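You operate a simulated robot arm through the tools that you are given. There is no shell and no other tool. Be economical: measure what you need, move in short steps, check, and stop when the job is done.

Carry out the task below with a simulated two-armed robot. There is one attempt and no reset: what you move stays moved.

JOB
Hold the pale bowl on the top of the wooden table steady with one hand and put the silver bobbin in it with the other.

The check looks at the end state, three seconds after you hand in, the way a careful person would. Anything else that was tipped, shoved, dropped, spilled or broken makes it a failure.

ROBOT AND FRAMES
Two 7-joint arms with two-finger parallel grippers on one trunk, on a base that drives. Base frame: it is fixed to the floor where the robot stands at the start and does not move with it; the origin is under the middle of the robot, x ahead of it, y to its left, z up; the surface under the hand at the start is at about z = 800. Units: mm, degrees, N and s.
The left shoulder is at the start at [80, 131, 947], the right one opposite. With the tool pointing down near the work surface each hand reaches from about 400 to 860 mm from the robot's upright axis, wherever it stands, measured 20 degrees to its own side. Payload 1.57 kg a hand.
The TCP of each hand is the grasp point between the finger pads, 30 mm short of the fingertips. In the tool frame z runs along the fingers and y along their closing line. Largest opening 110 mm; finger width 24, thickness 12; the body of the gripper, 48 by 112 mm, starts 78 mm behind the TCP.
Orientation is that of the tool frame in the base frame, as [roll, pitch, yaw] about the fixed x, y, z axes, in that order (R = Rz(yaw) Ry(pitch) Rx(roll)). With the fingers straight down and closing along the base's y, the tool's x points along the base's -x, its y along +y and its z along -z.

CONTROLS
- The arms move only by the tool step_arm. It takes "left_motion", "right_motion" or both (then of equal length, played together; a hand with none holds still); each is a list of rows, each an object of numbers (a shift or turn left out is 0, a gripper value left out holds the last): "rx", "ry", "rz": the turn, a rotation vector about the tool's x, y, z in degrees; "dx", "dy", "dz": the shift along the tool's x, y, z in mm; "claw": the finger opening in mm, from 0 to 110. In form: [{"rx": .., "ry": .., "rz": .., "dx": .., "dy": .., "dz": .., "claw": ..}, ...]. A call has 1 to 10 rows; each row is the pose to reach, as a shift and turn from the pose commanded when the call began, along the tool's axes at that moment. Rows are played at 5 a second. More than 50 mm and 8.6 degrees between two rows, or a gripper value outside its range, and nothing of the call is played. A pose out of reach is approached as far as the arm can. The call stops where the force on the tool passes 40 N (or 10 N more than at its start, if that is more) or the arm is blocked; 0.2 s more then pass. The fingers move at their own pace (about 108 mm/s each) and stop on an object; they squeeze with about 35 N. The grip force told is the motor's: it shows also when the fingers shut on nothing. Time passes only in rows, and 0.2 s behind the last, so rows that repeat a pose let the fingers close. The reply holds the time, the measured pose of the TCP, the force on the tool along the base axes, the opening and the grip force, in the units named above and with some noise, with the torque about the TCP (base axes, N m) and any sound that the robot's microphone picked up.
- Cameras (640 x 400 px; columns grow to the right, rows downward): "scene" is now at [-50.6, 2.3, 1422.8]; the picture's right is [0.01, -1.00, 0.00], its down [-0.54, -0.01, -0.84] and it looks along [0.84, 0.01, -0.54] (base axes); focal length 254 px, centre (320, 200). "left" rides on the left gripper at [70, -16, -141] in its tool frame; the picture's right is [0.23, 0.97, 0.00], its down [-0.86, 0.20, -0.48] and it looks along [-0.47, 0.11, 0.88] (tool axes); focal length 222 px, centre (320, 200). "right" rides on the right gripper at [70, 16, -141] in its tool frame; the picture's right is [-0.23, 0.97, 0.00], its down [-0.86, -0.20, -0.48] and it looks along [-0.47, -0.11, 0.88] (tool axes); focal length 222 px, centre (320, 200).
- capture(camera): a new picture of that camera. It takes no simulated time.
- drive_base(legs): drives the robot by 1 to 6 legs, each [ahead, left, turn to the left] in mm, mm and degrees, along the robot's own axes; the way and the turn of a leg run together, so that a leg with both is an arc; at most 1500 mm and 180 degrees a leg. The arms and the cameras ride along, it lands a little off, and it stops where it bumps. It gives what a move gives.
- turn_head(pan, tilt): turns the head with the scene camera to pan (to the left, within 109 degrees either way) and tilt (down, from -29 to 69), counted from straight ahead of the robot. It gives what a move gives.
- locate(camera, pixels): for up to 12 pixels [column, row] of the newest picture of that camera ("zoom" is the newest enlarged one), the place [x, y, z] in the base frame of the surface seen there, good to about 3 mm. It takes no simulated time.
- close_up(camera, box): a new picture of the part [left, top, right, bottom] of that camera's present view, enlarged. It takes no simulated time.
- sign_off(): hands the job in; it is judged then, once.

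Keep the steps short. Do not move on a guess: measure, check each grasp and each placing, and mend mistakes. In all there are 80 turns and 78 pictures (those below and enlarged ones count). Leave the grippers open and the arms clear of the work at the hand-in unless told otherwise, and finish with a single line.

The tools are called after "Emit:" as name(argument=value, ...) on one line, values as JSON. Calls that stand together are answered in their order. step_arm: Moves the arms, as the interface text tells. Its arguments: {"type":"object","properties":{"left_motion":{"type":"array","items":{"type":"object","properties":{"rx":{"type":"number"},"ry":{"type":"number"},"rz":{"type":"number"},"dx":{"type":"number"},"dy":{"type":"number"},"dz":{"type":"number"},"claw":{"type":"number"}}}},"right_motion":{"type":"array","items":{"type":"object","properties":{"rx":{"type":"number"},"ry":{"type":"number"},"rz":{"type":"number"},"dx":{"type":"number"},"dy":{"type":"number"},"dz":{"type":"number"},"claw":{"type":"number"}}}}},"required":[]} The other tools are called the same way: drive_base (legs) drives the base; turn_head (pan, tilt) turns the head that bears the scene camera; capture (camera) takes a picture; locate (camera, pixels) gives the place of the surface under pixels of a picture; close_up (camera, box) takes an enlarged picture of a part of a camera's view; sign_off () hands the job in.

At the start:

```text
t: 0.0
left_ee_pos: [610.1, 332.1, 1052.0]
left_ee_rot: [180.0, 0.0, -180.0]
left_ft_force: [-0.7, -0.6, 0.9]
left_wrist_torque: [0.01, -0.02, 0.0]
left_grip_width: 110.1
left_finger_force: 0.0
right_ee_pos: [525.6, -228.6, 1043.3]
right_ee_rot: [-179.9, 0.1, -180.0]
right_ft_force: [0.4, -0.1, -0.1]
right_wrist_torque: [0.0, 0.0, -0.01]
right_grip_width: 110.2
right_finger_force: 0.0
robot x, y, heading: [1.3, -1.6, -0.1]
head pan, tilt: [0.7, 32.9]
```

scene: 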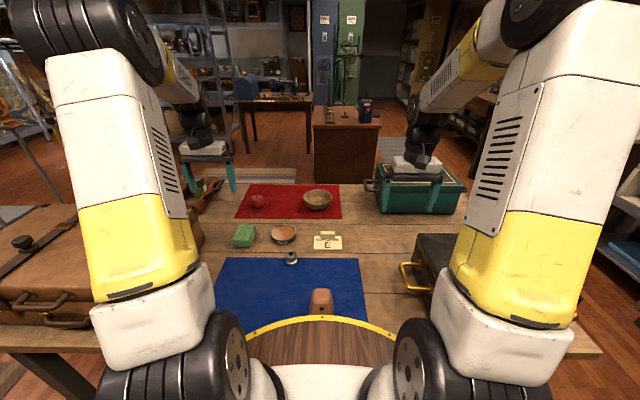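
right: 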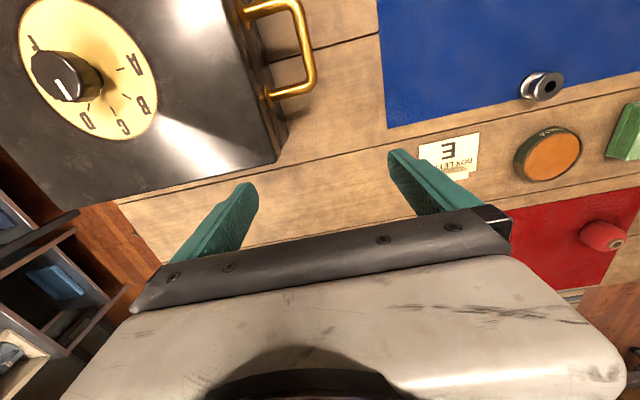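
left: 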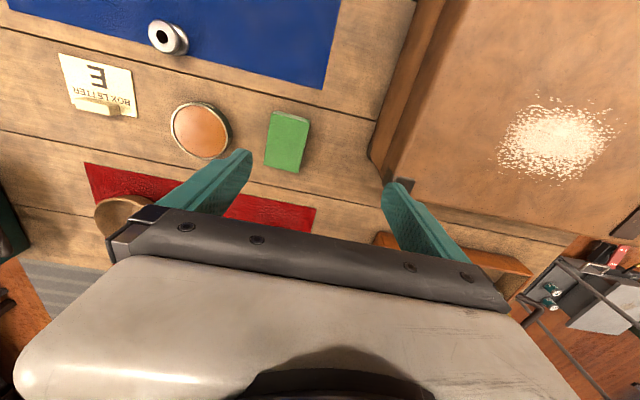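

I see a bowl on the red cloth near (318,199), a copper-coloured dish near (283,233), and the bobbin near (291,257). I'll enlarge that area and find their positions.

Emit:
close_up(camera="scene", box=[220, 170, 380, 270])

Emit:
close_up(camera="scene", box=[180, 60, 480, 220])

```text
4.00 times, centred on (300, 220) of scene
```

zoom: 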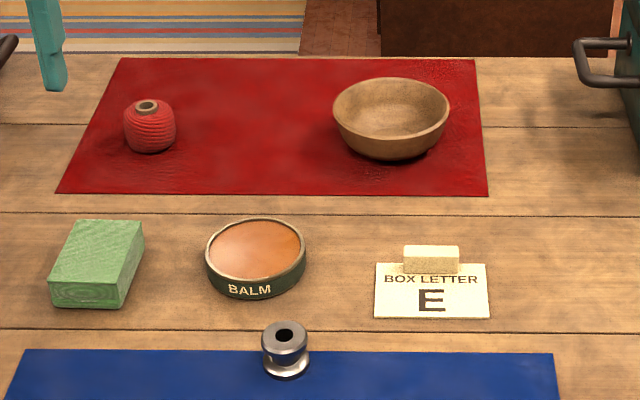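

```text
2.13 times, centred on (330, 140) of scene
```

zoom: 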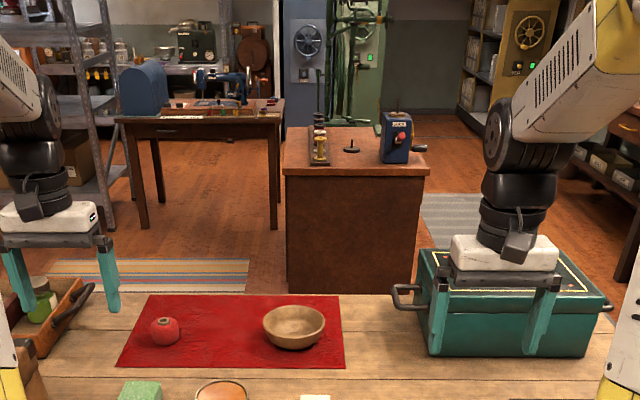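

The pale wooden bowl and the silver bobbin are both clear. Next I'll enlarge each one so I can measure it.

Emit:
close_up(camera="scene", box=[260, 180, 356, 270])

```text
4.44 times, centred on (308, 225) of scene
```

zoom: 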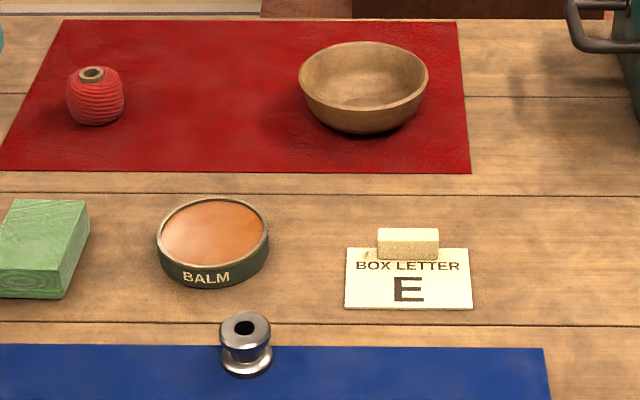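

Emit:
locate(camera="zoom", pixels=[[301, 80], [427, 83], [364, 43], [364, 106], [364, 130], [222, 328], [270, 328], [246, 316], [246, 348], [247, 373], [95, 75], [246, 392]])

Emit:
locate(camera="scene", pixels=[[321, 300], [240, 235], [283, 225], [330, 240]])

```text
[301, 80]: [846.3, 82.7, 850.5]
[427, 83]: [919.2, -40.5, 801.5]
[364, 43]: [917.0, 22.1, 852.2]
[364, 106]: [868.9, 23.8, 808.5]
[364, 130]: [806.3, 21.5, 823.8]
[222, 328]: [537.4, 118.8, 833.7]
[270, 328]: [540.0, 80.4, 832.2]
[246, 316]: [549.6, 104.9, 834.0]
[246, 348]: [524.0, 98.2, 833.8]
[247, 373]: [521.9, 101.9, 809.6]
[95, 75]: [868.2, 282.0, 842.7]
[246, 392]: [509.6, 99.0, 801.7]
```

```text
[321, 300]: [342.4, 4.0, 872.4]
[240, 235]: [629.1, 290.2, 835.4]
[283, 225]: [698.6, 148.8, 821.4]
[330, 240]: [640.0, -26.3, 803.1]
```

The bowl's centre is about (860, 22), with its rim at z≈851 and about 120 mm across. The bobbin is at about (538, 99), with its top at z≈834. The bowl is near the edge of reach, so I'll look down at the near side of the table to see how far I can drive ahead, and measure the teal box as well.

Emit:
locate(camera="scene", pixels=[[367, 186], [378, 210], [385, 185], [410, 180], [418, 240], [404, 270], [320, 350], [250, 335], [200, 345], [195, 230], [205, 190]])

Emit:
turn_head(pan=0, tilt=65)

Emit:
capture(camera="scene")

```text
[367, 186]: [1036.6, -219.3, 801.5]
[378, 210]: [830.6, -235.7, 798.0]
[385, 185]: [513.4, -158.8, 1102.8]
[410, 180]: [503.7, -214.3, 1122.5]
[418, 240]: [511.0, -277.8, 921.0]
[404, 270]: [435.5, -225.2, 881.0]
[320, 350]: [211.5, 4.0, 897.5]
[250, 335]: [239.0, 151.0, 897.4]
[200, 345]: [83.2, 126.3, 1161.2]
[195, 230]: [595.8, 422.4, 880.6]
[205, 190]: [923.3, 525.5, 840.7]
```

```text
t: 1.0
left_ee_pos: [609.7, 330.6, 1051.9]
left_ee_rot: [-180.0, 0.0, 180.0]
left_ft_force: [-0.2, -0.2, 1.0]
left_wrist_torque: [0.01, 0.0, 0.0]
left_grip_width: 109.8
left_finger_force: 0.1
right_ee_pos: [525.9, -228.2, 1043.5]
right_ee_rot: [180.0, 0.1, -180.0]
right_ft_force: [1.8, -0.2, 0.0]
right_wrist_torque: [-0.02, -0.02, -0.01]
right_grip_width: 109.9
right_finger_force: 0.1
robot x, y, heading: [-0.1, -1.2, -0.1]
head pan, tilt: [0.0, 65.0]
```

```text
71 pictures are left
```

scene: 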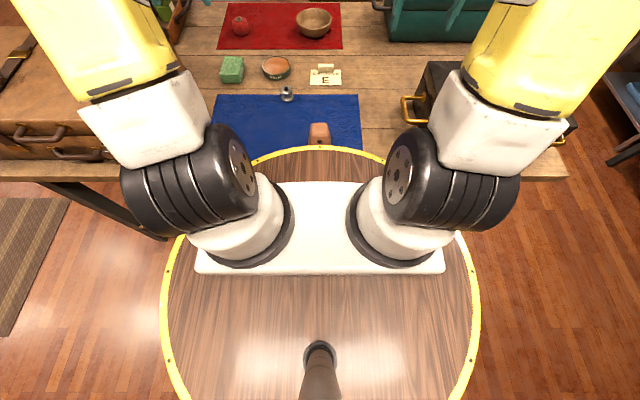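

The robot has a round plate at about z≈897 that may already reach over the table edge. I'll measure the gap to the table edge and to the small brown block.

Emit:
locate(camera="scene", pixels=[[320, 150], [80, 178], [540, 175], [320, 126], [320, 142], [310, 144], [372, 155], [120, 182], [405, 100], [404, 125], [376, 6], [390, 38]])

Emit:
close_up(camera="scene", box=[200, 80, 440, 230])

```text
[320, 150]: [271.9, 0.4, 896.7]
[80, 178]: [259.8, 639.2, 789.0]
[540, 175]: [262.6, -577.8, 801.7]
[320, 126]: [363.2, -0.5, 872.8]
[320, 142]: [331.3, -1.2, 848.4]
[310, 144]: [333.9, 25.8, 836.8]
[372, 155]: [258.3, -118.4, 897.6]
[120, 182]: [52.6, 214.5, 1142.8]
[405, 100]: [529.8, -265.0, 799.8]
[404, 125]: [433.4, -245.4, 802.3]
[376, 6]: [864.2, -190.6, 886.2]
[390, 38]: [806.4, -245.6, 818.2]
```

```text
2.67 times, centred on (320, 155) of scene
```

zoom: 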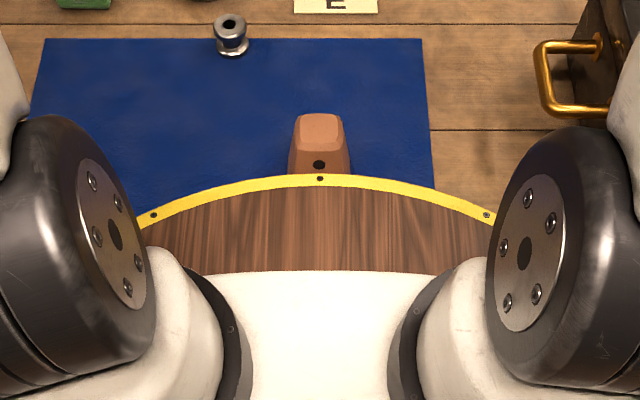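

The plate's front is at x≈272, almost over the table edge, so I won't drive. Tilting the hands 20° forward should reach the bowl. I'll start by bringing the left hand, tilted, up above the bobbin.

Emit:
step_arm(left_motion=[{"dx": 17, "dy": -33, "dz": 14.6, "ry": -3, "claw": 70}, {"dx": 34, "dy": -66, "dz": 29, "ry": -6}, {"dx": 51, "dy": -99, "dz": 43.7, "ry": -9}, {"dx": 68, "dy": -132, "dz": 58, "ry": -12}, {"dx": 85, "dy": -165, "dz": 73, "ry": -15}, {"dx": 102, "dy": -198, "dz": 87.5, "ry": -18}, {"dx": 119, "dy": -231, "dz": 102, "ry": -20}, {"dx": 119, "dy": -231, "dz": 102, "ry": -20}])

Emit:
turn_head(pan=0, tilt=45)

Emit:
capture(camera="left")

Emit:
capture(camera="scene")

```text
t: 2.8
left_ee_pos: [491.8, 100.1, 949.4]
left_ee_rot: [180.0, 20.0, 179.9]
left_ft_force: [0.0, -0.5, 0.2]
left_wrist_torque: [0.04, 0.02, 0.01]
left_grip_width: 69.9
left_finger_force: 0.0
right_ee_pos: [526.4, -227.7, 1043.2]
right_ee_rot: [-179.9, 0.0, 180.0]
right_ft_force: [0.4, 0.7, -0.6]
right_wrist_torque: [-0.01, 0.0, -0.02]
right_grip_width: 110.0
right_finger_force: 0.0
robot x, y, heading: [0.4, 1.4, -0.1]
head pan, tilt: [0.0, 65.0]
```

```text
t: 3.6
left_ee_pos: [491.6, 100.8, 950.3]
left_ee_rot: [-180.0, 20.0, 180.0]
left_ft_force: [0.3, -0.4, 0.7]
left_wrist_torque: [0.0, 0.0, 0.02]
left_grip_width: 70.2
left_finger_force: 0.1
right_ee_pos: [526.7, -228.2, 1043.4]
right_ee_rot: [-180.0, 0.0, 179.9]
right_ft_force: [-0.5, -0.3, 0.4]
right_wrist_torque: [-0.01, 0.02, 0.01]
right_grip_width: 110.2
right_finger_force: 0.0
robot x, y, heading: [3.8, 0.7, 0.0]
head pan, tilt: [0.0, 45.0]
```

```text
69 pictures are left
```

left: 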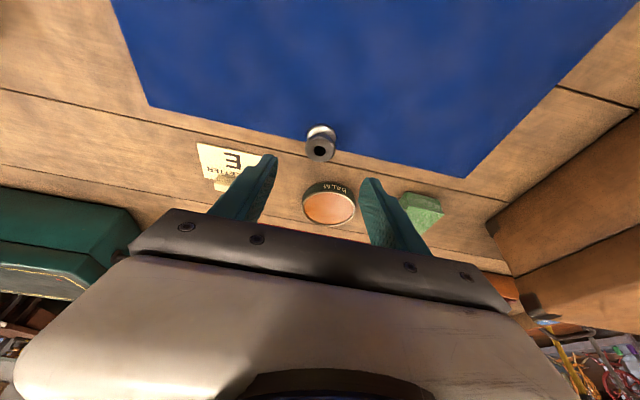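

```text
68 pictures are left
```

scene: 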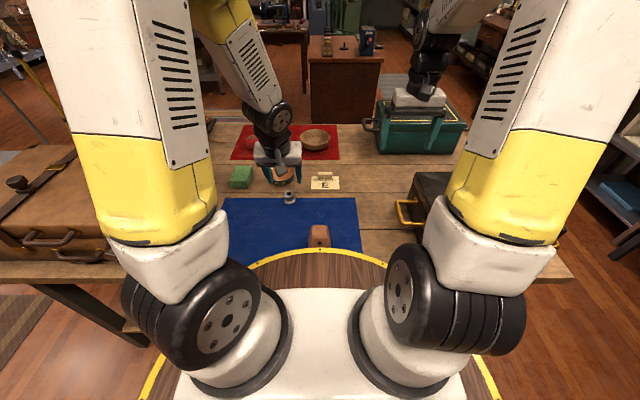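

The hand is in place and the left camera shows the bobbin at (320,148). I'll measure it from this closer view.

Emit:
close_up(camera="left", box=[280, 110, 360, 170])

Emit:
locate(camera="left", pixels=[[308, 147], [332, 150], [320, 141], [319, 159], [321, 127], [320, 120]])

```text
6.67 times, centred on (320, 140) of left
```

zoom: 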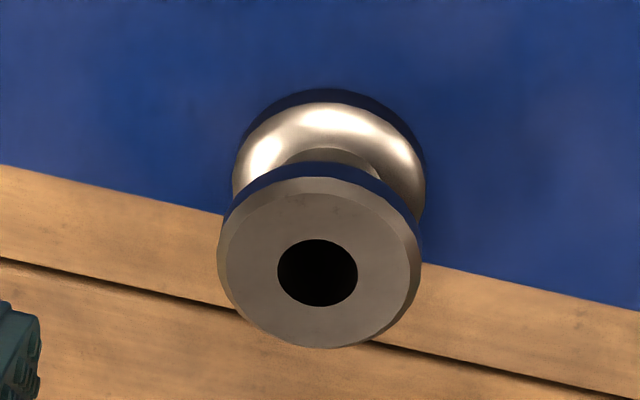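

```text
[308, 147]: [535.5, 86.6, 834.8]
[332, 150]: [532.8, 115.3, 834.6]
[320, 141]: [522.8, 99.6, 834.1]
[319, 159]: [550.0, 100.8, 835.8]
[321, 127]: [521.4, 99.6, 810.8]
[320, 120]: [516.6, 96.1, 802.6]
```

The bobbin's centre is (536, 101). I'll go straight along the fingers to it, 120 mm, with the fingers open to 70.

Emit:
step_arm(left_motion=[{"dz": 25, "dx": 1}, {"dz": 50, "dx": 2}, {"dz": 75, "dx": 2}, {"dz": 95, "dx": 2}, {"dz": 110, "dx": 2}, {"dz": 119, "dx": 2}])

Emit:
capture(camera="left")

```text
t: 5.0
left_ee_pos: [529.0, 99.4, 836.7]
left_ee_rot: [179.9, 20.1, 180.0]
left_ft_force: [0.3, 0.1, -0.5]
left_wrist_torque: [0.01, 0.0, -0.01]
left_grip_width: 69.8
left_finger_force: 0.0
right_ee_pos: [525.7, -229.7, 1043.1]
right_ee_rot: [180.0, 0.0, 180.0]
right_ft_force: [0.2, -0.3, -0.1]
right_wrist_torque: [0.02, -0.02, 0.01]
right_grip_width: 110.1
right_finger_force: 0.0
robot x, y, heading: [3.1, 0.4, -0.2]
head pan, tilt: [0.0, 45.0]
```

```text
66 pictures are left
```

left: 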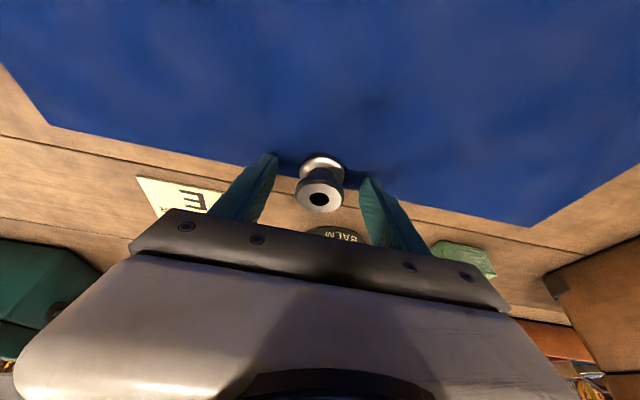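

The bobbin is centred between the fingers, so I'll close on it.

Emit:
step_arm(left_motion=[{"claw": 45}, {"claw": 35}, {"claw": 20}, {"claw": 20}, {"claw": 20}])

Emit:
capture(camera="left")

```text
t: 6.2
left_ee_pos: [530.7, 98.9, 837.2]
left_ee_rot: [-180.0, 20.0, -180.0]
left_ft_force: [-0.5, -0.2, -0.1]
left_wrist_torque: [-0.01, 0.02, -0.01]
left_grip_width: 35.1
left_finger_force: 35.2
right_ee_pos: [527.0, -228.6, 1043.0]
right_ee_rot: [179.9, 0.0, 179.9]
right_ft_force: [-0.2, -0.1, 0.2]
right_wrist_torque: [0.0, 0.01, -0.03]
right_grip_width: 110.0
right_finger_force: 0.0
robot x, y, heading: [0.5, -1.3, 0.1]
head pan, tilt: [0.0, 45.0]
```

```text
65 pictures are left
```

left: 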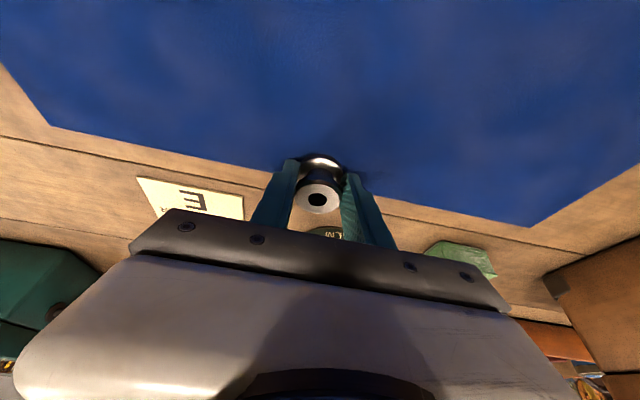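

The bobbin is held: opening 35.1 mm, grip 35 N. Now I'll lift it straight up 150 mm.

Emit:
step_arm(left_motion=[{"dx": -8.6, "dz": -23.5}, {"dx": -20.5, "dz": -56.4}, {"dx": -35, "dz": -96}, {"dx": -51.3, "dz": -141}])

Emit:
capture(camera="left")

```text
t: 7.2
left_ee_pos: [530.0, 100.1, 987.6]
left_ee_rot: [180.0, 19.9, 180.0]
left_ft_force: [1.2, -0.1, -0.3]
left_wrist_torque: [0.02, 0.01, 0.01]
left_grip_width: 35.0
left_finger_force: 35.1
right_ee_pos: [526.8, -229.6, 1042.8]
right_ee_rot: [180.0, 0.1, -180.0]
right_ft_force: [0.1, 0.1, -0.2]
right_wrist_torque: [-0.02, 0.02, -0.01]
right_grip_width: 109.9
right_finger_force: 0.0
robot x, y, heading: [0.4, -3.9, -0.3]
head pan, tilt: [0.0, 45.0]
```

```text
64 pictures are left
```

left: 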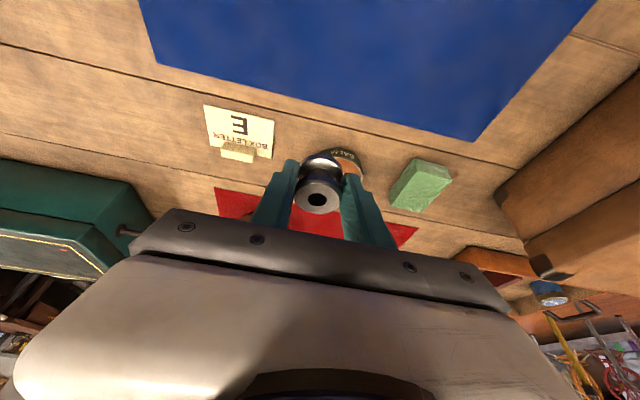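

The bobbin came up cleanly. I'll bring the right hand, tilted 35° outward and turned 25°, to a point about 100 mm back from the bowl's right/near rim.

Emit:
step_arm(right_motion=[{"dx": -35, "dy": 17.8, "dz": 12.8, "rx": -4.3, "ry": -0.96, "rz": 3.03, "claw": 44}, {"dx": -70, "dy": 35.5, "dz": 25.5, "rx": -8.6, "ry": -1.91, "rz": 6.05}, {"dx": -105, "dy": 53.3, "dz": 38.3, "rx": -12.9, "ry": -2.87, "rz": 9.08}, {"dx": -140, "dy": 71, "dz": 51, "rx": -17.2, "ry": -3.82, "rz": 12.1}, {"dx": -175, "dy": 88.8, "dz": 63.8, "rx": -21.5, "ry": -4.78, "rz": 15.1}, {"dx": -210, "dy": 106.5, "dz": 76.5, "rx": -25.8, "ry": -5.73, "rz": 18.15}, {"dx": -245, "dy": 124, "dz": 89, "rx": -30.1, "ry": -6.7, "rz": 21.2}, {"dx": -280, "dy": 142, "dz": 102, "rx": -34.45, "ry": -7.64, "rz": 24.2}, {"dx": -280, "dy": 142, "dz": 102, "rx": -34.45, "ry": -7.64, "rz": 24.2}])

Emit:
capture(camera="right")

Emit:
capture(camera="scene")

```text
t: 9.2
left_ee_pos: [529.0, 99.7, 987.9]
left_ee_rot: [-180.0, 20.0, 180.0]
left_ft_force: [0.0, 0.1, -0.8]
left_wrist_torque: [-0.02, -0.02, 0.02]
left_grip_width: 34.9
left_finger_force: 35.1
right_ee_pos: [806.9, -87.3, 939.7]
right_ee_rot: [144.9, 0.0, 155.0]
right_ft_force: [-0.2, -0.2, -0.5]
right_wrist_torque: [0.01, -0.02, -0.02]
right_grip_width: 44.2
right_finger_force: 0.0
robot x, y, heading: [1.4, 1.0, -0.3]
head pan, tilt: [0.0, 45.0]
```

```text
63 pictures are left
```

right: 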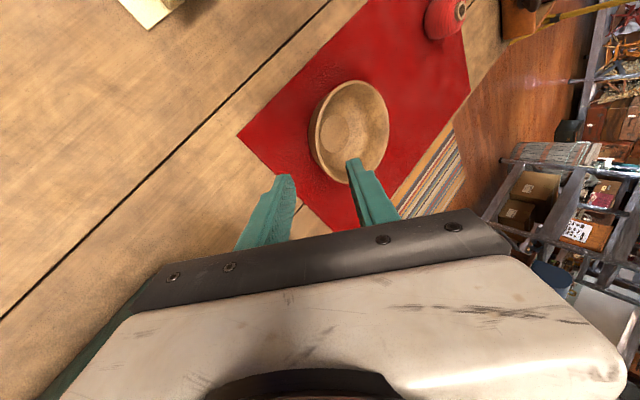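

```text
62 pictures are left
```

scene: 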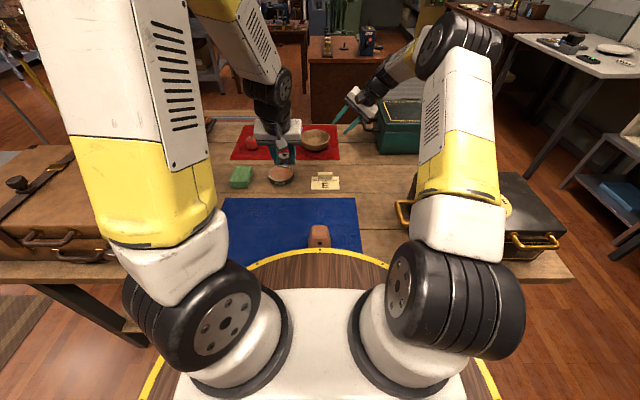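

The right hand is where I wanted it. I'll measure the bowl's rim in an enlarged view from the right camera.

Emit:
close_up(camera="right", box=[270, 60, 430, 200])

Emit:
close_up(camera="scene", box=[290, 80, 450, 180])

```text
2.86 times, centred on (350, 130) of right
```

zoom: 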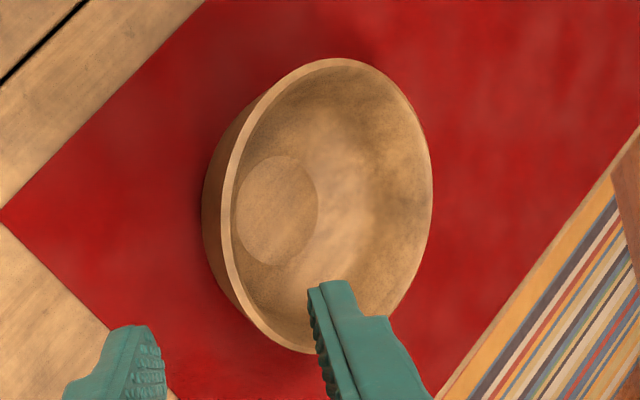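

```text
4.00 times, centred on (370, 130) of scene
```

zoom: 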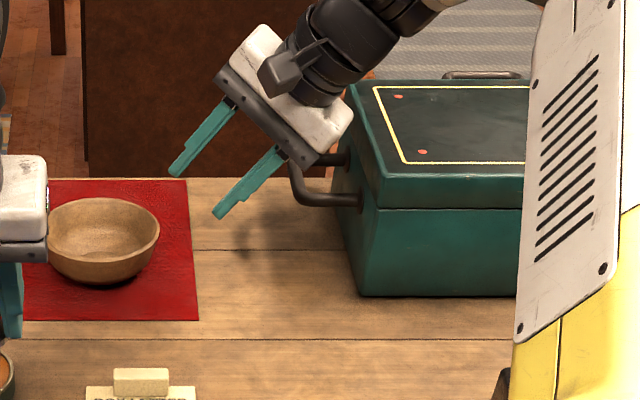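

Emit:
locate(camera="right", pixels=[[317.5, 130], [329.7, 167.5], [342.5, 180], [358.7, 81.8], [329, 97], [388, 123], [381.5, 97], [318, 148], [335, 133.5], [345, 165], [312, 130], [375, 165]])

```text
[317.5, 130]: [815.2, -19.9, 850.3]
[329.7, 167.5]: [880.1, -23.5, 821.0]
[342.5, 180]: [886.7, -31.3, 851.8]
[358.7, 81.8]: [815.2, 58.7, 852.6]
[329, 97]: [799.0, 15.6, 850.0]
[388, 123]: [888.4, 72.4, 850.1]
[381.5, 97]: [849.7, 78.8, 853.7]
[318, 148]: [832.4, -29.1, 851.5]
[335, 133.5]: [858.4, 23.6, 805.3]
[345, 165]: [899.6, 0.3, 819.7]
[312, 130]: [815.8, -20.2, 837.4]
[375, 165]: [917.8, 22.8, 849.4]
```

From this view the bowl's centre is (857.5, 22), rim radius about 58, floor at z≈805. The line of the fingers goes through the rim at (833, −30, 851). I'll advance 98 mm along it in short steps.

Emit:
step_arm(right_motion=[{"dz": 25}, {"dz": 48}, {"dz": 66}, {"dz": 80}, {"dz": 90}])

Emit:
capture(camera="right")

Emit:
close_up(camera="scene", box=[290, 80, 450, 180])

```text
t: 10.4
left_ee_pos: [530.0, 99.8, 987.2]
left_ee_rot: [-180.0, 20.1, -180.0]
left_ft_force: [0.6, 1.0, -0.7]
left_wrist_torque: [-0.05, 0.0, -0.02]
left_grip_width: 35.1
left_finger_force: 34.8
right_ee_pos: [827.9, -38.7, 867.7]
right_ee_rot: [144.9, 0.0, 155.0]
right_ft_force: [-0.2, 0.6, -0.5]
right_wrist_torque: [0.0, 0.01, 0.01]
right_grip_width: 43.8
right_finger_force: 0.0
robot x, y, heading: [1.9, 2.2, 0.4]
head pan, tilt: [0.0, 45.0]
```

```text
59 pictures are left
```

right: 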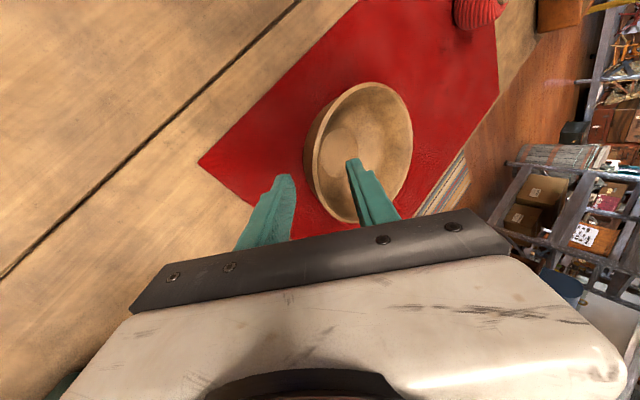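

```text
4.00 times, centred on (370, 130) of scene
```

zoom: 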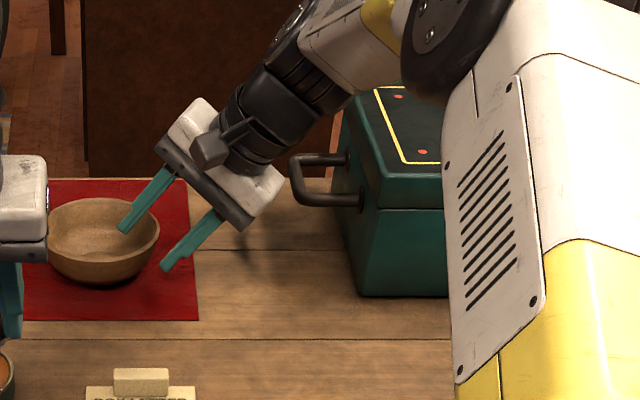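

The inner finger is over the bowl's inside and the outer one is beside it. I'll advance the last 9 mm and half-close to check the centring.

Emit:
step_arm(right_motion=[{"dz": 9}, {"dz": 9, "claw": 34}, {"dz": 9, "claw": 26}, {"dz": 9, "claw": 26}])

Emit:
close_up(camera="right", box=[240, 70, 440, 250])

Emit:
close_up(camera="scene", box=[295, 110, 375, 170])

```text
t: 11.4
left_ee_pos: [529.8, 99.8, 988.2]
left_ee_rot: [-179.9, 19.9, 179.9]
left_ft_force: [0.8, -0.3, -0.6]
left_wrist_torque: [0.0, -0.05, 0.01]
left_grip_width: 34.9
left_finger_force: 34.7
right_ee_pos: [830.6, -35.7, 859.2]
right_ee_rot: [144.9, 0.0, 155.0]
right_ft_force: [0.1, 0.2, -0.4]
right_wrist_torque: [0.03, 0.01, -0.01]
right_grip_width: 26.0
right_finger_force: 0.1
robot x, y, heading: [0.0, 1.2, -0.4]
head pan, tilt: [0.0, 45.0]
```

```text
2.22 times, centred on (340, 160) of right
```

zoom: 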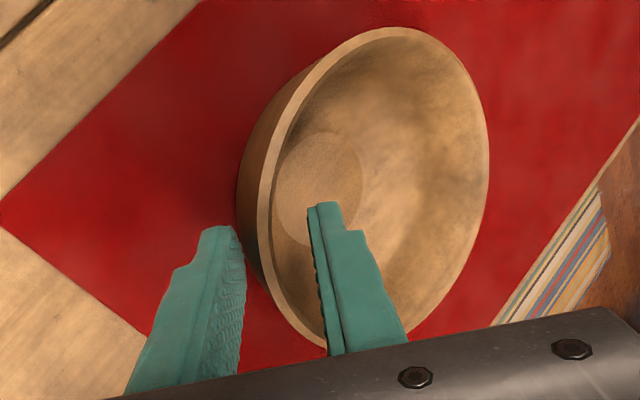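

```text
6.67 times, centred on (335, 140) of scene
```

zoom: 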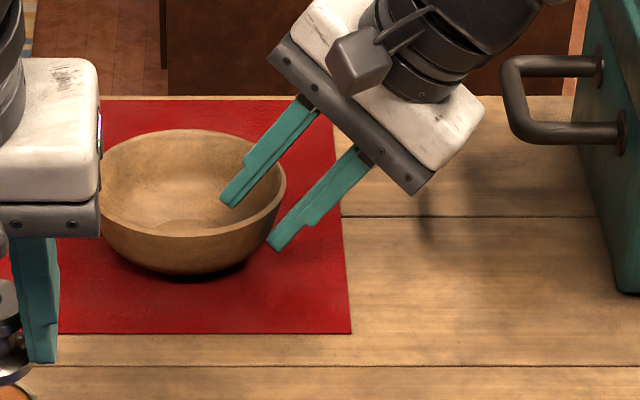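

The wall is a bit nearer the outer finger. I'll shift the hand 3 mm outward and close slowly.

Emit:
step_arm(right_motion=[{"dy": -3}, {"dy": -3, "claw": 20}, {"dy": -3, "claw": 16}, {"dy": -3, "claw": 16}])

Emit:
close_up(camera="right", box=[240, 70, 440, 250])

Emit:
close_up(camera="scene", box=[295, 110, 375, 170])

```text
t: 12.4
left_ee_pos: [529.8, 100.8, 988.2]
left_ee_rot: [-180.0, 20.0, -179.9]
left_ft_force: [-0.2, -0.1, -0.2]
left_wrist_torque: [0.01, 0.03, 0.04]
left_grip_width: 35.1
left_finger_force: 35.1
right_ee_pos: [829.9, -36.9, 857.9]
right_ee_rot: [145.0, 0.0, 155.0]
right_ft_force: [-0.6, 1.0, 0.9]
right_wrist_torque: [0.06, 0.05, 0.01]
right_grip_width: 16.3
right_finger_force: 0.6
robot x, y, heading: [2.8, 1.4, -0.2]
head pan, tilt: [0.0, 45.0]
```

```text
2.22 times, centred on (340, 160) of right
```

zoom: 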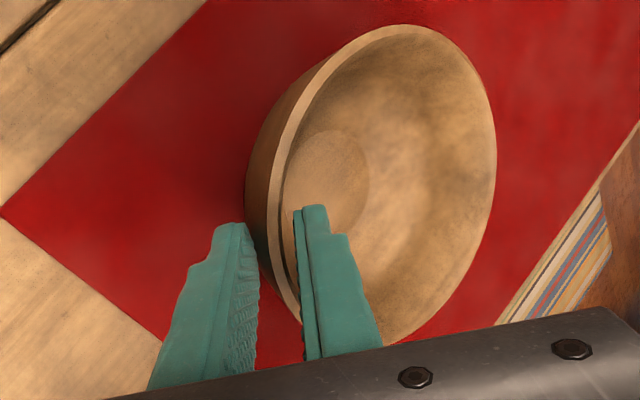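

```text
6.67 times, centred on (335, 140) of scene
```

zoom: 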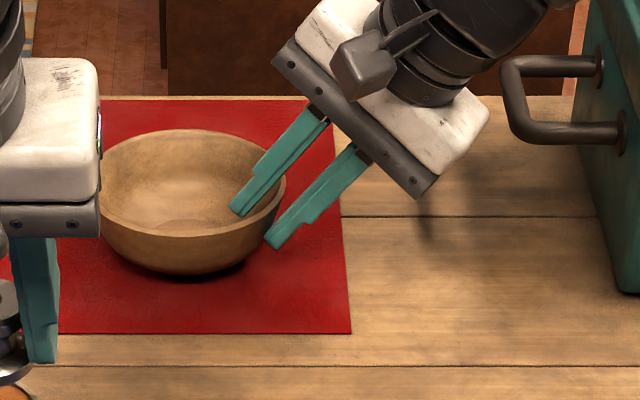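

The outer tip is just touching. I'll shift outward another 3 mm and close on the wall.

Emit:
step_arm(right_motion=[{"dy": -3, "claw": 16}, {"dy": -3, "claw": 12}, {"dy": -3, "claw": 9}, {"dy": -3, "claw": 6}, {"dy": -3, "claw": 0}, {"dy": -3, "claw": 0}])

Emit:
close_up(camera="right", box=[240, 70, 440, 250])

Emit:
close_up(camera="scene", box=[295, 110, 375, 170])

```text
t: 13.8
left_ee_pos: [529.9, 100.5, 987.2]
left_ee_rot: [179.9, 19.9, 180.0]
left_ft_force: [-0.2, -0.4, -0.6]
left_wrist_torque: [0.01, -0.01, 0.04]
left_grip_width: 34.9
left_finger_force: 35.1
right_ee_pos: [828.9, -39.5, 857.0]
right_ee_rot: [145.0, 0.0, 155.0]
right_ft_force: [0.0, 0.1, -1.8]
right_wrist_torque: [-0.11, 0.08, 0.02]
right_grip_width: 7.8
right_finger_force: 25.9
robot x, y, heading: [-2.2, 1.5, 0.0]
head pan, tilt: [0.0, 45.0]
```

```text
2.22 times, centred on (340, 160) of right
```

zoom: 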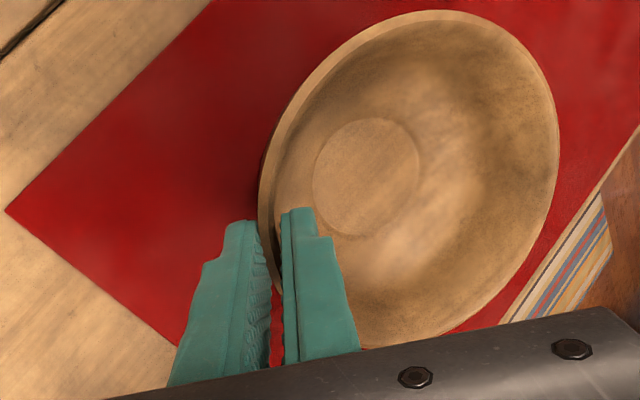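

```text
6.67 times, centred on (335, 140) of scene
```

zoom: 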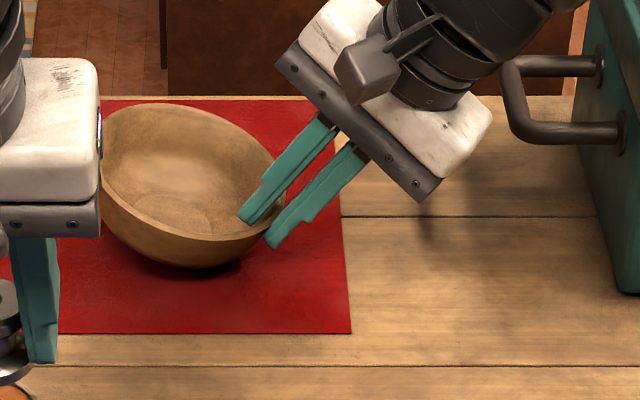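

The pads lined up with the wall and tilted the bowl, so the wall is steeper than my hand's tilt. I'll measure how far it tilted before correcting.

Emit:
locate(camera="zoom", pixels=[[160, 104], [225, 120], [103, 150], [104, 197], [150, 226], [170, 215], [195, 264], [265, 150]])

Emit:
capture(camera="right")

Emit:
locate(camera="right", pixels=[[321, 130], [330, 108], [353, 86], [387, 84], [410, 110], [412, 140], [390, 180], [361, 150], [376, 220]])

```text
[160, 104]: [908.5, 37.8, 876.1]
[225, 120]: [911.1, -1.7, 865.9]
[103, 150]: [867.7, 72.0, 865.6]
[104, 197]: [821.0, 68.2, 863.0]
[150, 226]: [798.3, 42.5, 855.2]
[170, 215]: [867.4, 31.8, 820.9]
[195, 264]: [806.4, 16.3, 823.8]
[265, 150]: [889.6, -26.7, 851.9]
```

```text
51 pictures are left
```

right: 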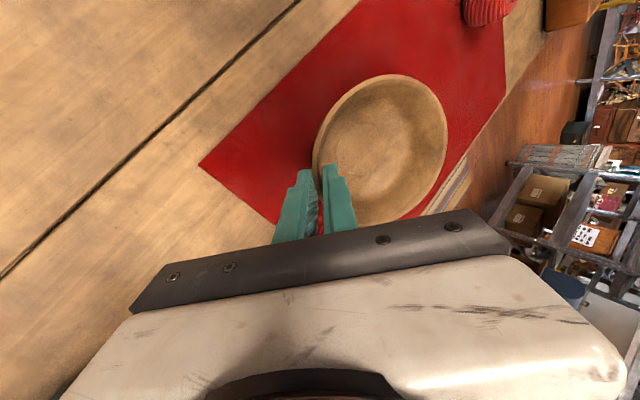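

```text
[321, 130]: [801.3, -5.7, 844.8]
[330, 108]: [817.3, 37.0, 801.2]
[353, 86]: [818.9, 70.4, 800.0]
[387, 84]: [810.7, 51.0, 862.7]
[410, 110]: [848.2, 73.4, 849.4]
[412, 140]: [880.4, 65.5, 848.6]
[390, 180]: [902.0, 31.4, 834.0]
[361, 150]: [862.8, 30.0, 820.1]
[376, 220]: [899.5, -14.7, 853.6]
```

The bowl is tilted about 14°, so the wall leans about 21° and not 35°. With the bowl still gripped, I'll turn the hand 14° more upright about the pinch point to level it and put it back where it was.

Emit:
step_arm(right_motion=[{"rx": 3.5, "dy": 1.8, "dz": 0.2}, {"rx": 7, "dy": 3.6, "dz": 0.3}, {"rx": 10.5, "dy": 5.3, "dz": 0.4}, {"rx": 14, "dy": 7.1, "dz": 0.6}, {"rx": 14, "dy": 7.1, "dz": 0.6}])

Emit:
close_up(camera="scene", box=[295, 110, 375, 170])

```text
t: 15.0
left_ee_pos: [529.6, 101.8, 988.8]
left_ee_rot: [180.0, 20.0, -180.0]
left_ft_force: [-0.7, 0.0, -0.2]
left_wrist_torque: [0.01, 0.03, 0.01]
left_grip_width: 34.8
left_finger_force: 35.3
right_ee_pos: [832.1, -31.9, 863.0]
right_ee_rot: [158.8, 0.1, 155.1]
right_ft_force: [2.6, 4.7, 14.3]
right_wrist_torque: [0.65, -0.36, 0.01]
right_grip_width: 8.0
right_finger_force: 26.4
robot x, y, heading: [-2.1, 0.2, -0.2]
head pan, tilt: [0.0, 45.0]
```

```text
6.67 times, centred on (335, 140) of scene
```

zoom: 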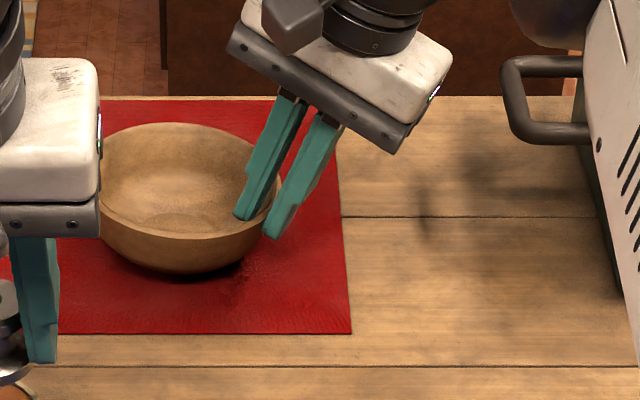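

Nearly level, with about 14 N of downward press. I'll measure the rim heights.

Emit:
locate(camera="zoom", pixels=[[160, 125], [180, 124], [225, 135], [110, 160], [104, 205], [150, 233], [200, 236], [175, 222]])

```text
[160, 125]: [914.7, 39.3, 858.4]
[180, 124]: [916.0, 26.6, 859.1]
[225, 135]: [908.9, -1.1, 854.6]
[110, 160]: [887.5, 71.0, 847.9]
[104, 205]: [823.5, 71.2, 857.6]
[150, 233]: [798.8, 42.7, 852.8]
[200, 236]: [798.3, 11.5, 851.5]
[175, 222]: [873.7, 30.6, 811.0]
```

About 3.5° of tilt is left. I'll turn it that much more and ease up 1 mm. Then I'll loosen the fingers briefly so the bowl settles, and re-grip.

Emit:
step_arm(right_motion=[{"rx": 2, "dy": 0.5, "dz": -0.5}, {"rx": 3.5, "dy": 1, "dz": -1}, {"rx": 3.5, "dy": 1, "dz": -1, "claw": 11}, {"rx": 3.5, "dy": 1, "dz": -1, "claw": 11}, {"rx": 3.5, "dy": 1, "dz": -1, "claw": 8.5}, {"rx": 3.5, "dy": 1, "dz": -1, "claw": 0}, {"rx": 3.5, "dy": 1, "dz": -1, "claw": 0}])

Emit:
close_up(camera="scene", box=[295, 110, 375, 170])

Emit:
locate(camera="zoom", pixels=[[160, 127], [180, 126], [225, 137], [110, 160], [104, 207], [150, 233], [200, 236], [175, 222]])

```text
t: 16.6
left_ee_pos: [528.4, 99.9, 988.4]
left_ee_rot: [179.9, 20.0, -180.0]
left_ft_force: [0.7, -0.4, 0.2]
left_wrist_torque: [0.02, -0.01, 0.0]
left_grip_width: 34.7
left_finger_force: 34.9
right_ee_pos: [832.0, -32.2, 862.5]
right_ee_rot: [162.3, 0.1, 155.1]
right_ft_force: [1.8, 2.9, 8.7]
right_wrist_torque: [0.47, -0.06, -0.03]
right_grip_width: 7.9
right_finger_force: 27.0
robot x, y, heading: [-0.2, 1.6, 0.0]
head pan, tilt: [0.0, 45.0]
```

```text
6.67 times, centred on (335, 140) of scene
```

zoom: 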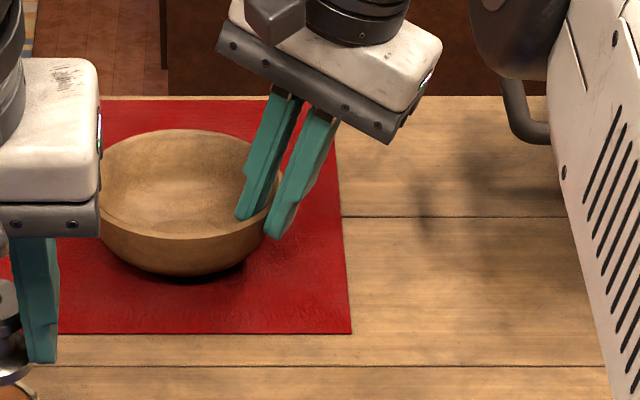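

```text
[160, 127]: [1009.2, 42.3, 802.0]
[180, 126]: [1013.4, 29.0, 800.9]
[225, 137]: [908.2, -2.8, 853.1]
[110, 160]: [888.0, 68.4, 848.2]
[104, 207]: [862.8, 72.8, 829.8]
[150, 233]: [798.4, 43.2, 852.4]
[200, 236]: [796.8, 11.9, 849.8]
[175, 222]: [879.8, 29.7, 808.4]
```

The bowl is level again and gripped: 7.9 mm wall, 27 N. In free air I'll turn the left hand about the vertical by −85° so it leans to the left, away from the right hand, with the bobbin staying upright.

Emit:
step_arm(left_motion=[{"rx": 2.9, "rz": 7.99}, {"rx": 5.8, "rz": 15.98}, {"rx": 8.7, "rz": 23.97}, {"rx": 11.6, "rz": 31.96}, {"rx": 14.5, "rz": 39.95}, {"rx": 17.4, "rz": 47.94}, {"rx": 20.3, "rz": 55.93}, {"rx": 23.2, "rz": 63.92}, {"rx": 26.1, "rz": 71.9}, {"rx": 29.07, "rz": 79.9}])

Emit:
capture(camera="scene")

```text
t: 18.8
left_ee_pos: [529.4, 99.8, 988.2]
left_ee_rot: [-180.0, 20.0, 94.8]
left_ft_force: [-0.4, 0.1, -1.4]
left_wrist_torque: [0.05, -0.01, -0.01]
left_grip_width: 35.0
left_finger_force: 34.7
right_ee_pos: [831.6, -33.1, 862.4]
right_ee_rot: [162.5, 0.0, 155.0]
right_ft_force: [2.7, 2.9, 12.8]
right_wrist_torque: [0.53, -0.18, -0.1]
right_grip_width: 7.7
right_finger_force: 27.2
robot x, y, heading: [0.5, 1.0, 0.4]
head pan, tilt: [0.0, 45.0]
```

```text
48 pictures are left
```

scene: 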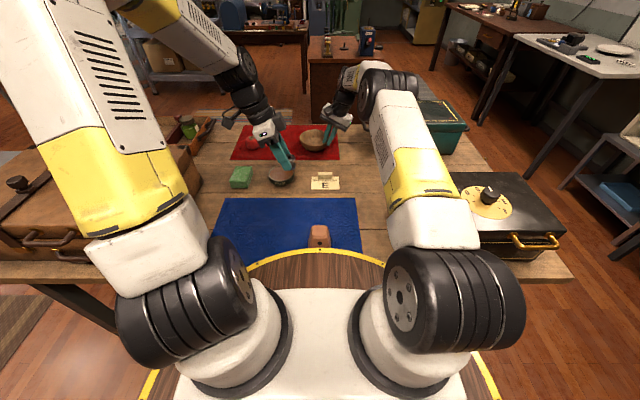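

Now the left hand goes, with the bobbin, to about 110 mm back from the placing point over the bowl, coming in from the left.

Emit:
step_arm(left_motion=[{"dx": -5.2, "dy": 40, "dz": 6.5}, {"dx": -10.4, "dy": 80, "dz": 13}, {"dx": -15.6, "dy": 120, "dz": 19.6}, {"dx": -20.8, "dy": 160, "dz": 26.2}, {"dx": -26, "dy": 200, "dz": 32.7}, {"dx": -31.2, "dy": 240, "dz": 39.3}, {"dx": -36.4, "dy": 281, "dz": 45.8}, {"dx": -41.6, "dy": 321, "dz": 52.4}, {"dx": -41.6, "dy": 321, "dz": 52.4}])

Emit:
capture(camera="scene")

Emit:
capture(camera="left")

```text
t: 20.8
left_ee_pos: [825.8, 73.9, 950.2]
left_ee_rot: [-179.9, 20.0, 94.9]
left_ft_force: [-1.7, 0.3, -0.3]
left_wrist_torque: [-0.01, -0.01, -0.05]
left_grip_width: 35.1
left_finger_force: 35.0
left hand out of reach, approached as far as the arm can: row 8, 9
right_ee_pos: [831.8, -35.0, 861.6]
right_ee_rot: [162.5, 0.0, 155.0]
right_ft_force: [2.3, 1.0, 11.5]
right_wrist_torque: [0.35, -0.26, -0.08]
right_grip_width: 7.6
right_finger_force: 27.2
robot x, y, heading: [1.3, 2.0, 0.0]
head pan, tilt: [0.0, 45.0]
```

```text
47 pictures are left
```

scene: 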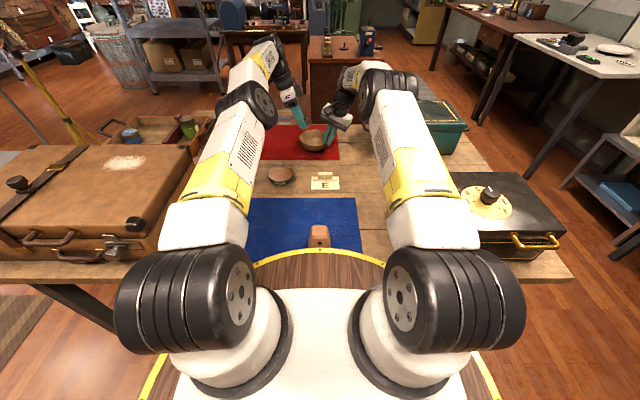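

```text
46 pictures are left
```

left: 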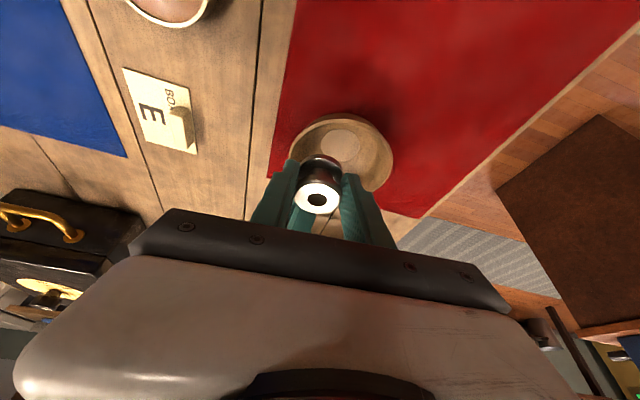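

The reach ran out about 28 mm short. Turning the hand back 10° and aiming at a point slightly nearer in the bowl should bring it into reach, since going lower also adds some. I'll correct and read the pose.

Emit:
step_arm(left_motion=[{"dy": -6, "dz": 4, "rx": -1.7, "rz": -4.7}, {"dx": 0.4, "dy": -13.3, "dz": 9.4, "rx": -3.4, "rz": -9.4}, {"dx": 0.4, "dy": -13.3, "dz": 9.4, "rx": -3.4, "rz": -9.4}])

```text
t: 21.6
left_ee_pos: [814.7, 69.0, 941.4]
left_ee_rot: [-179.9, 20.1, 105.0]
left_ft_force: [0.7, 0.1, -0.7]
left_wrist_torque: [-0.01, -0.02, -0.03]
left_grip_width: 35.2
left_finger_force: 35.0
right_ee_pos: [830.9, -32.5, 862.2]
right_ee_rot: [162.5, 0.0, 155.0]
right_ft_force: [2.7, 1.3, 10.4]
right_wrist_torque: [0.38, -0.27, -0.04]
right_grip_width: 7.5
right_finger_force: 27.1
robot x, y, heading: [-1.6, -0.5, 0.1]
head pan, tilt: [0.0, 45.0]
```

Emit:
step_arm(left_motion=[{"dx": -4, "dy": 12, "dz": 4.6}, {"dx": -7.9, "dy": 24.1, "dz": 9.2}, {"dx": -7.9, "dy": 24.1, "dz": 9.2}])

Emit:
close_up(camera="scene", box=[260, 80, 380, 170])

Emit:
capture(camera="left")

Emit:
capture(camera="right")

```text
t: 22.4
left_ee_pos: [839.5, 65.8, 935.5]
left_ee_rot: [179.9, 20.0, 105.0]
left_ft_force: [0.1, -0.3, -0.2]
left_wrist_torque: [-0.01, 0.02, -0.01]
left_grip_width: 35.1
left_finger_force: 34.8
right_ee_pos: [831.5, -32.8, 861.3]
right_ee_rot: [162.5, 0.0, 154.9]
right_ft_force: [1.4, -0.6, 10.1]
right_wrist_torque: [0.27, -0.22, -0.06]
right_grip_width: 7.6
right_finger_force: 27.0
robot x, y, heading: [1.7, 0.2, -0.0]
head pan, tilt: [0.0, 45.0]
```

```text
4.44 times, centred on (320, 125) of scene
```

zoom: 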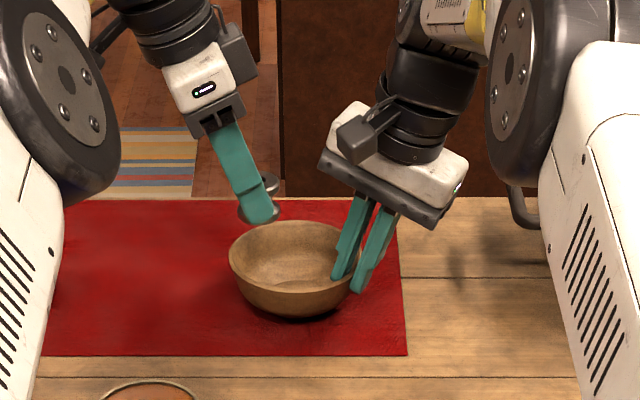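

```text
44 pictures are left
```

left: 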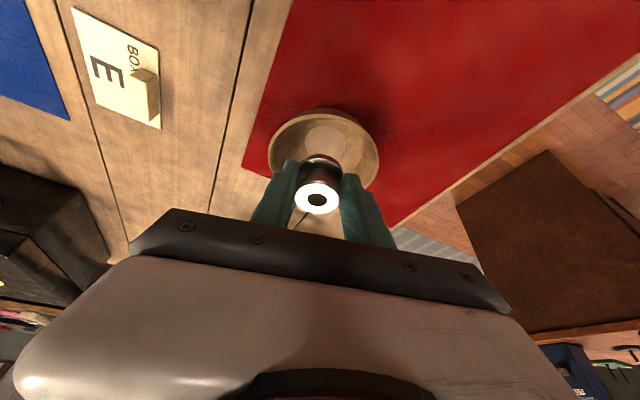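

```text
43 pictures are left
```

right: 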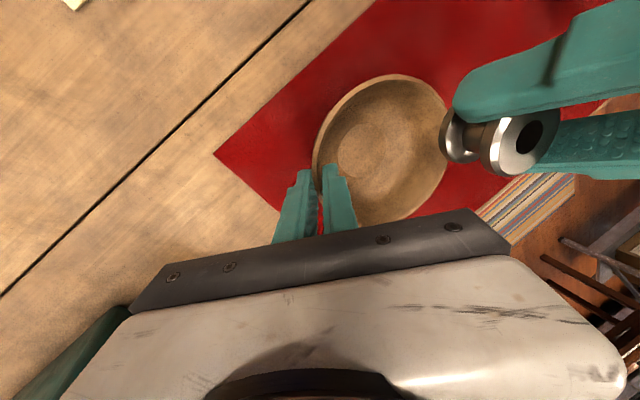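

Within reach now, and the hands are well apart. I'll lower the bobbin along the fingers, stopping first with it just below the rim.

Emit:
step_arm(left_motion=[{"dx": -0.6, "dy": 0.9, "dz": 22}, {"dx": -1.2, "dy": 1.8, "dz": 44}, {"dx": -1.8, "dy": 2.7, "dz": 60}, {"dx": -2.1, "dy": 3, "dz": 70}, {"dx": -2.1, "dy": 3, "dz": 70}])

Emit:
close_up(camera="scene", box=[270, 90, 370, 170])

Emit:
capture(camera="right")

```text
t: 23.6
left_ee_pos: [844.5, 41.4, 869.8]
left_ee_rot: [180.0, 19.9, 105.0]
left_ft_force: [0.5, -0.4, -0.5]
left_wrist_torque: [0.0, 0.03, 0.0]
left_grip_width: 34.9
left_finger_force: 34.8
left hand out of reach, approached as far as the arm can: row 3, 4, 5
right_ee_pos: [832.6, -33.1, 861.8]
right_ee_rot: [162.5, 0.0, 155.0]
right_ft_force: [1.2, 0.6, 10.4]
right_wrist_torque: [0.29, -0.11, 0.0]
right_grip_width: 7.7
right_finger_force: 26.7
robot x, y, heading: [0.7, 1.7, -0.3]
head pan, tilt: [0.0, 45.0]
```

```text
5.00 times, centred on (320, 130) of scene
```

zoom: 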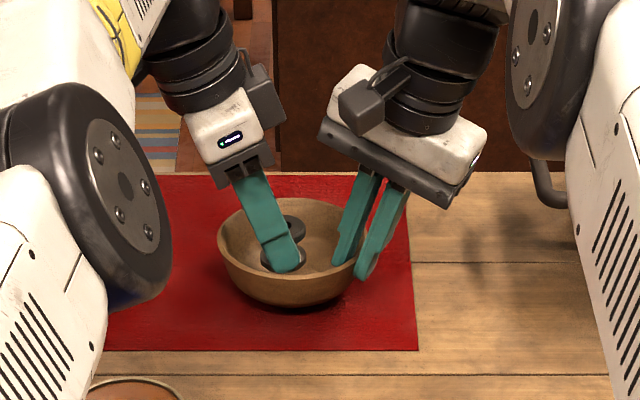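

```text
41 pictures are left
```

right: 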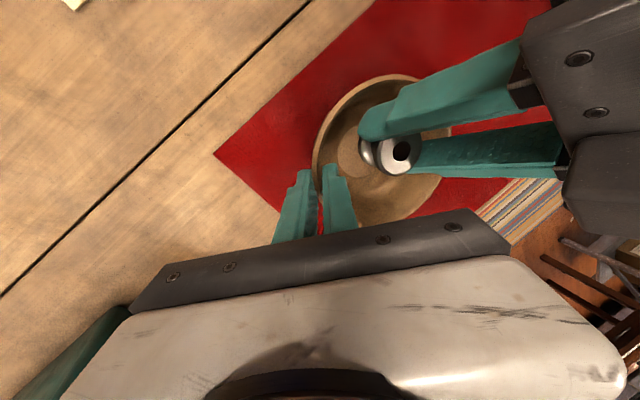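

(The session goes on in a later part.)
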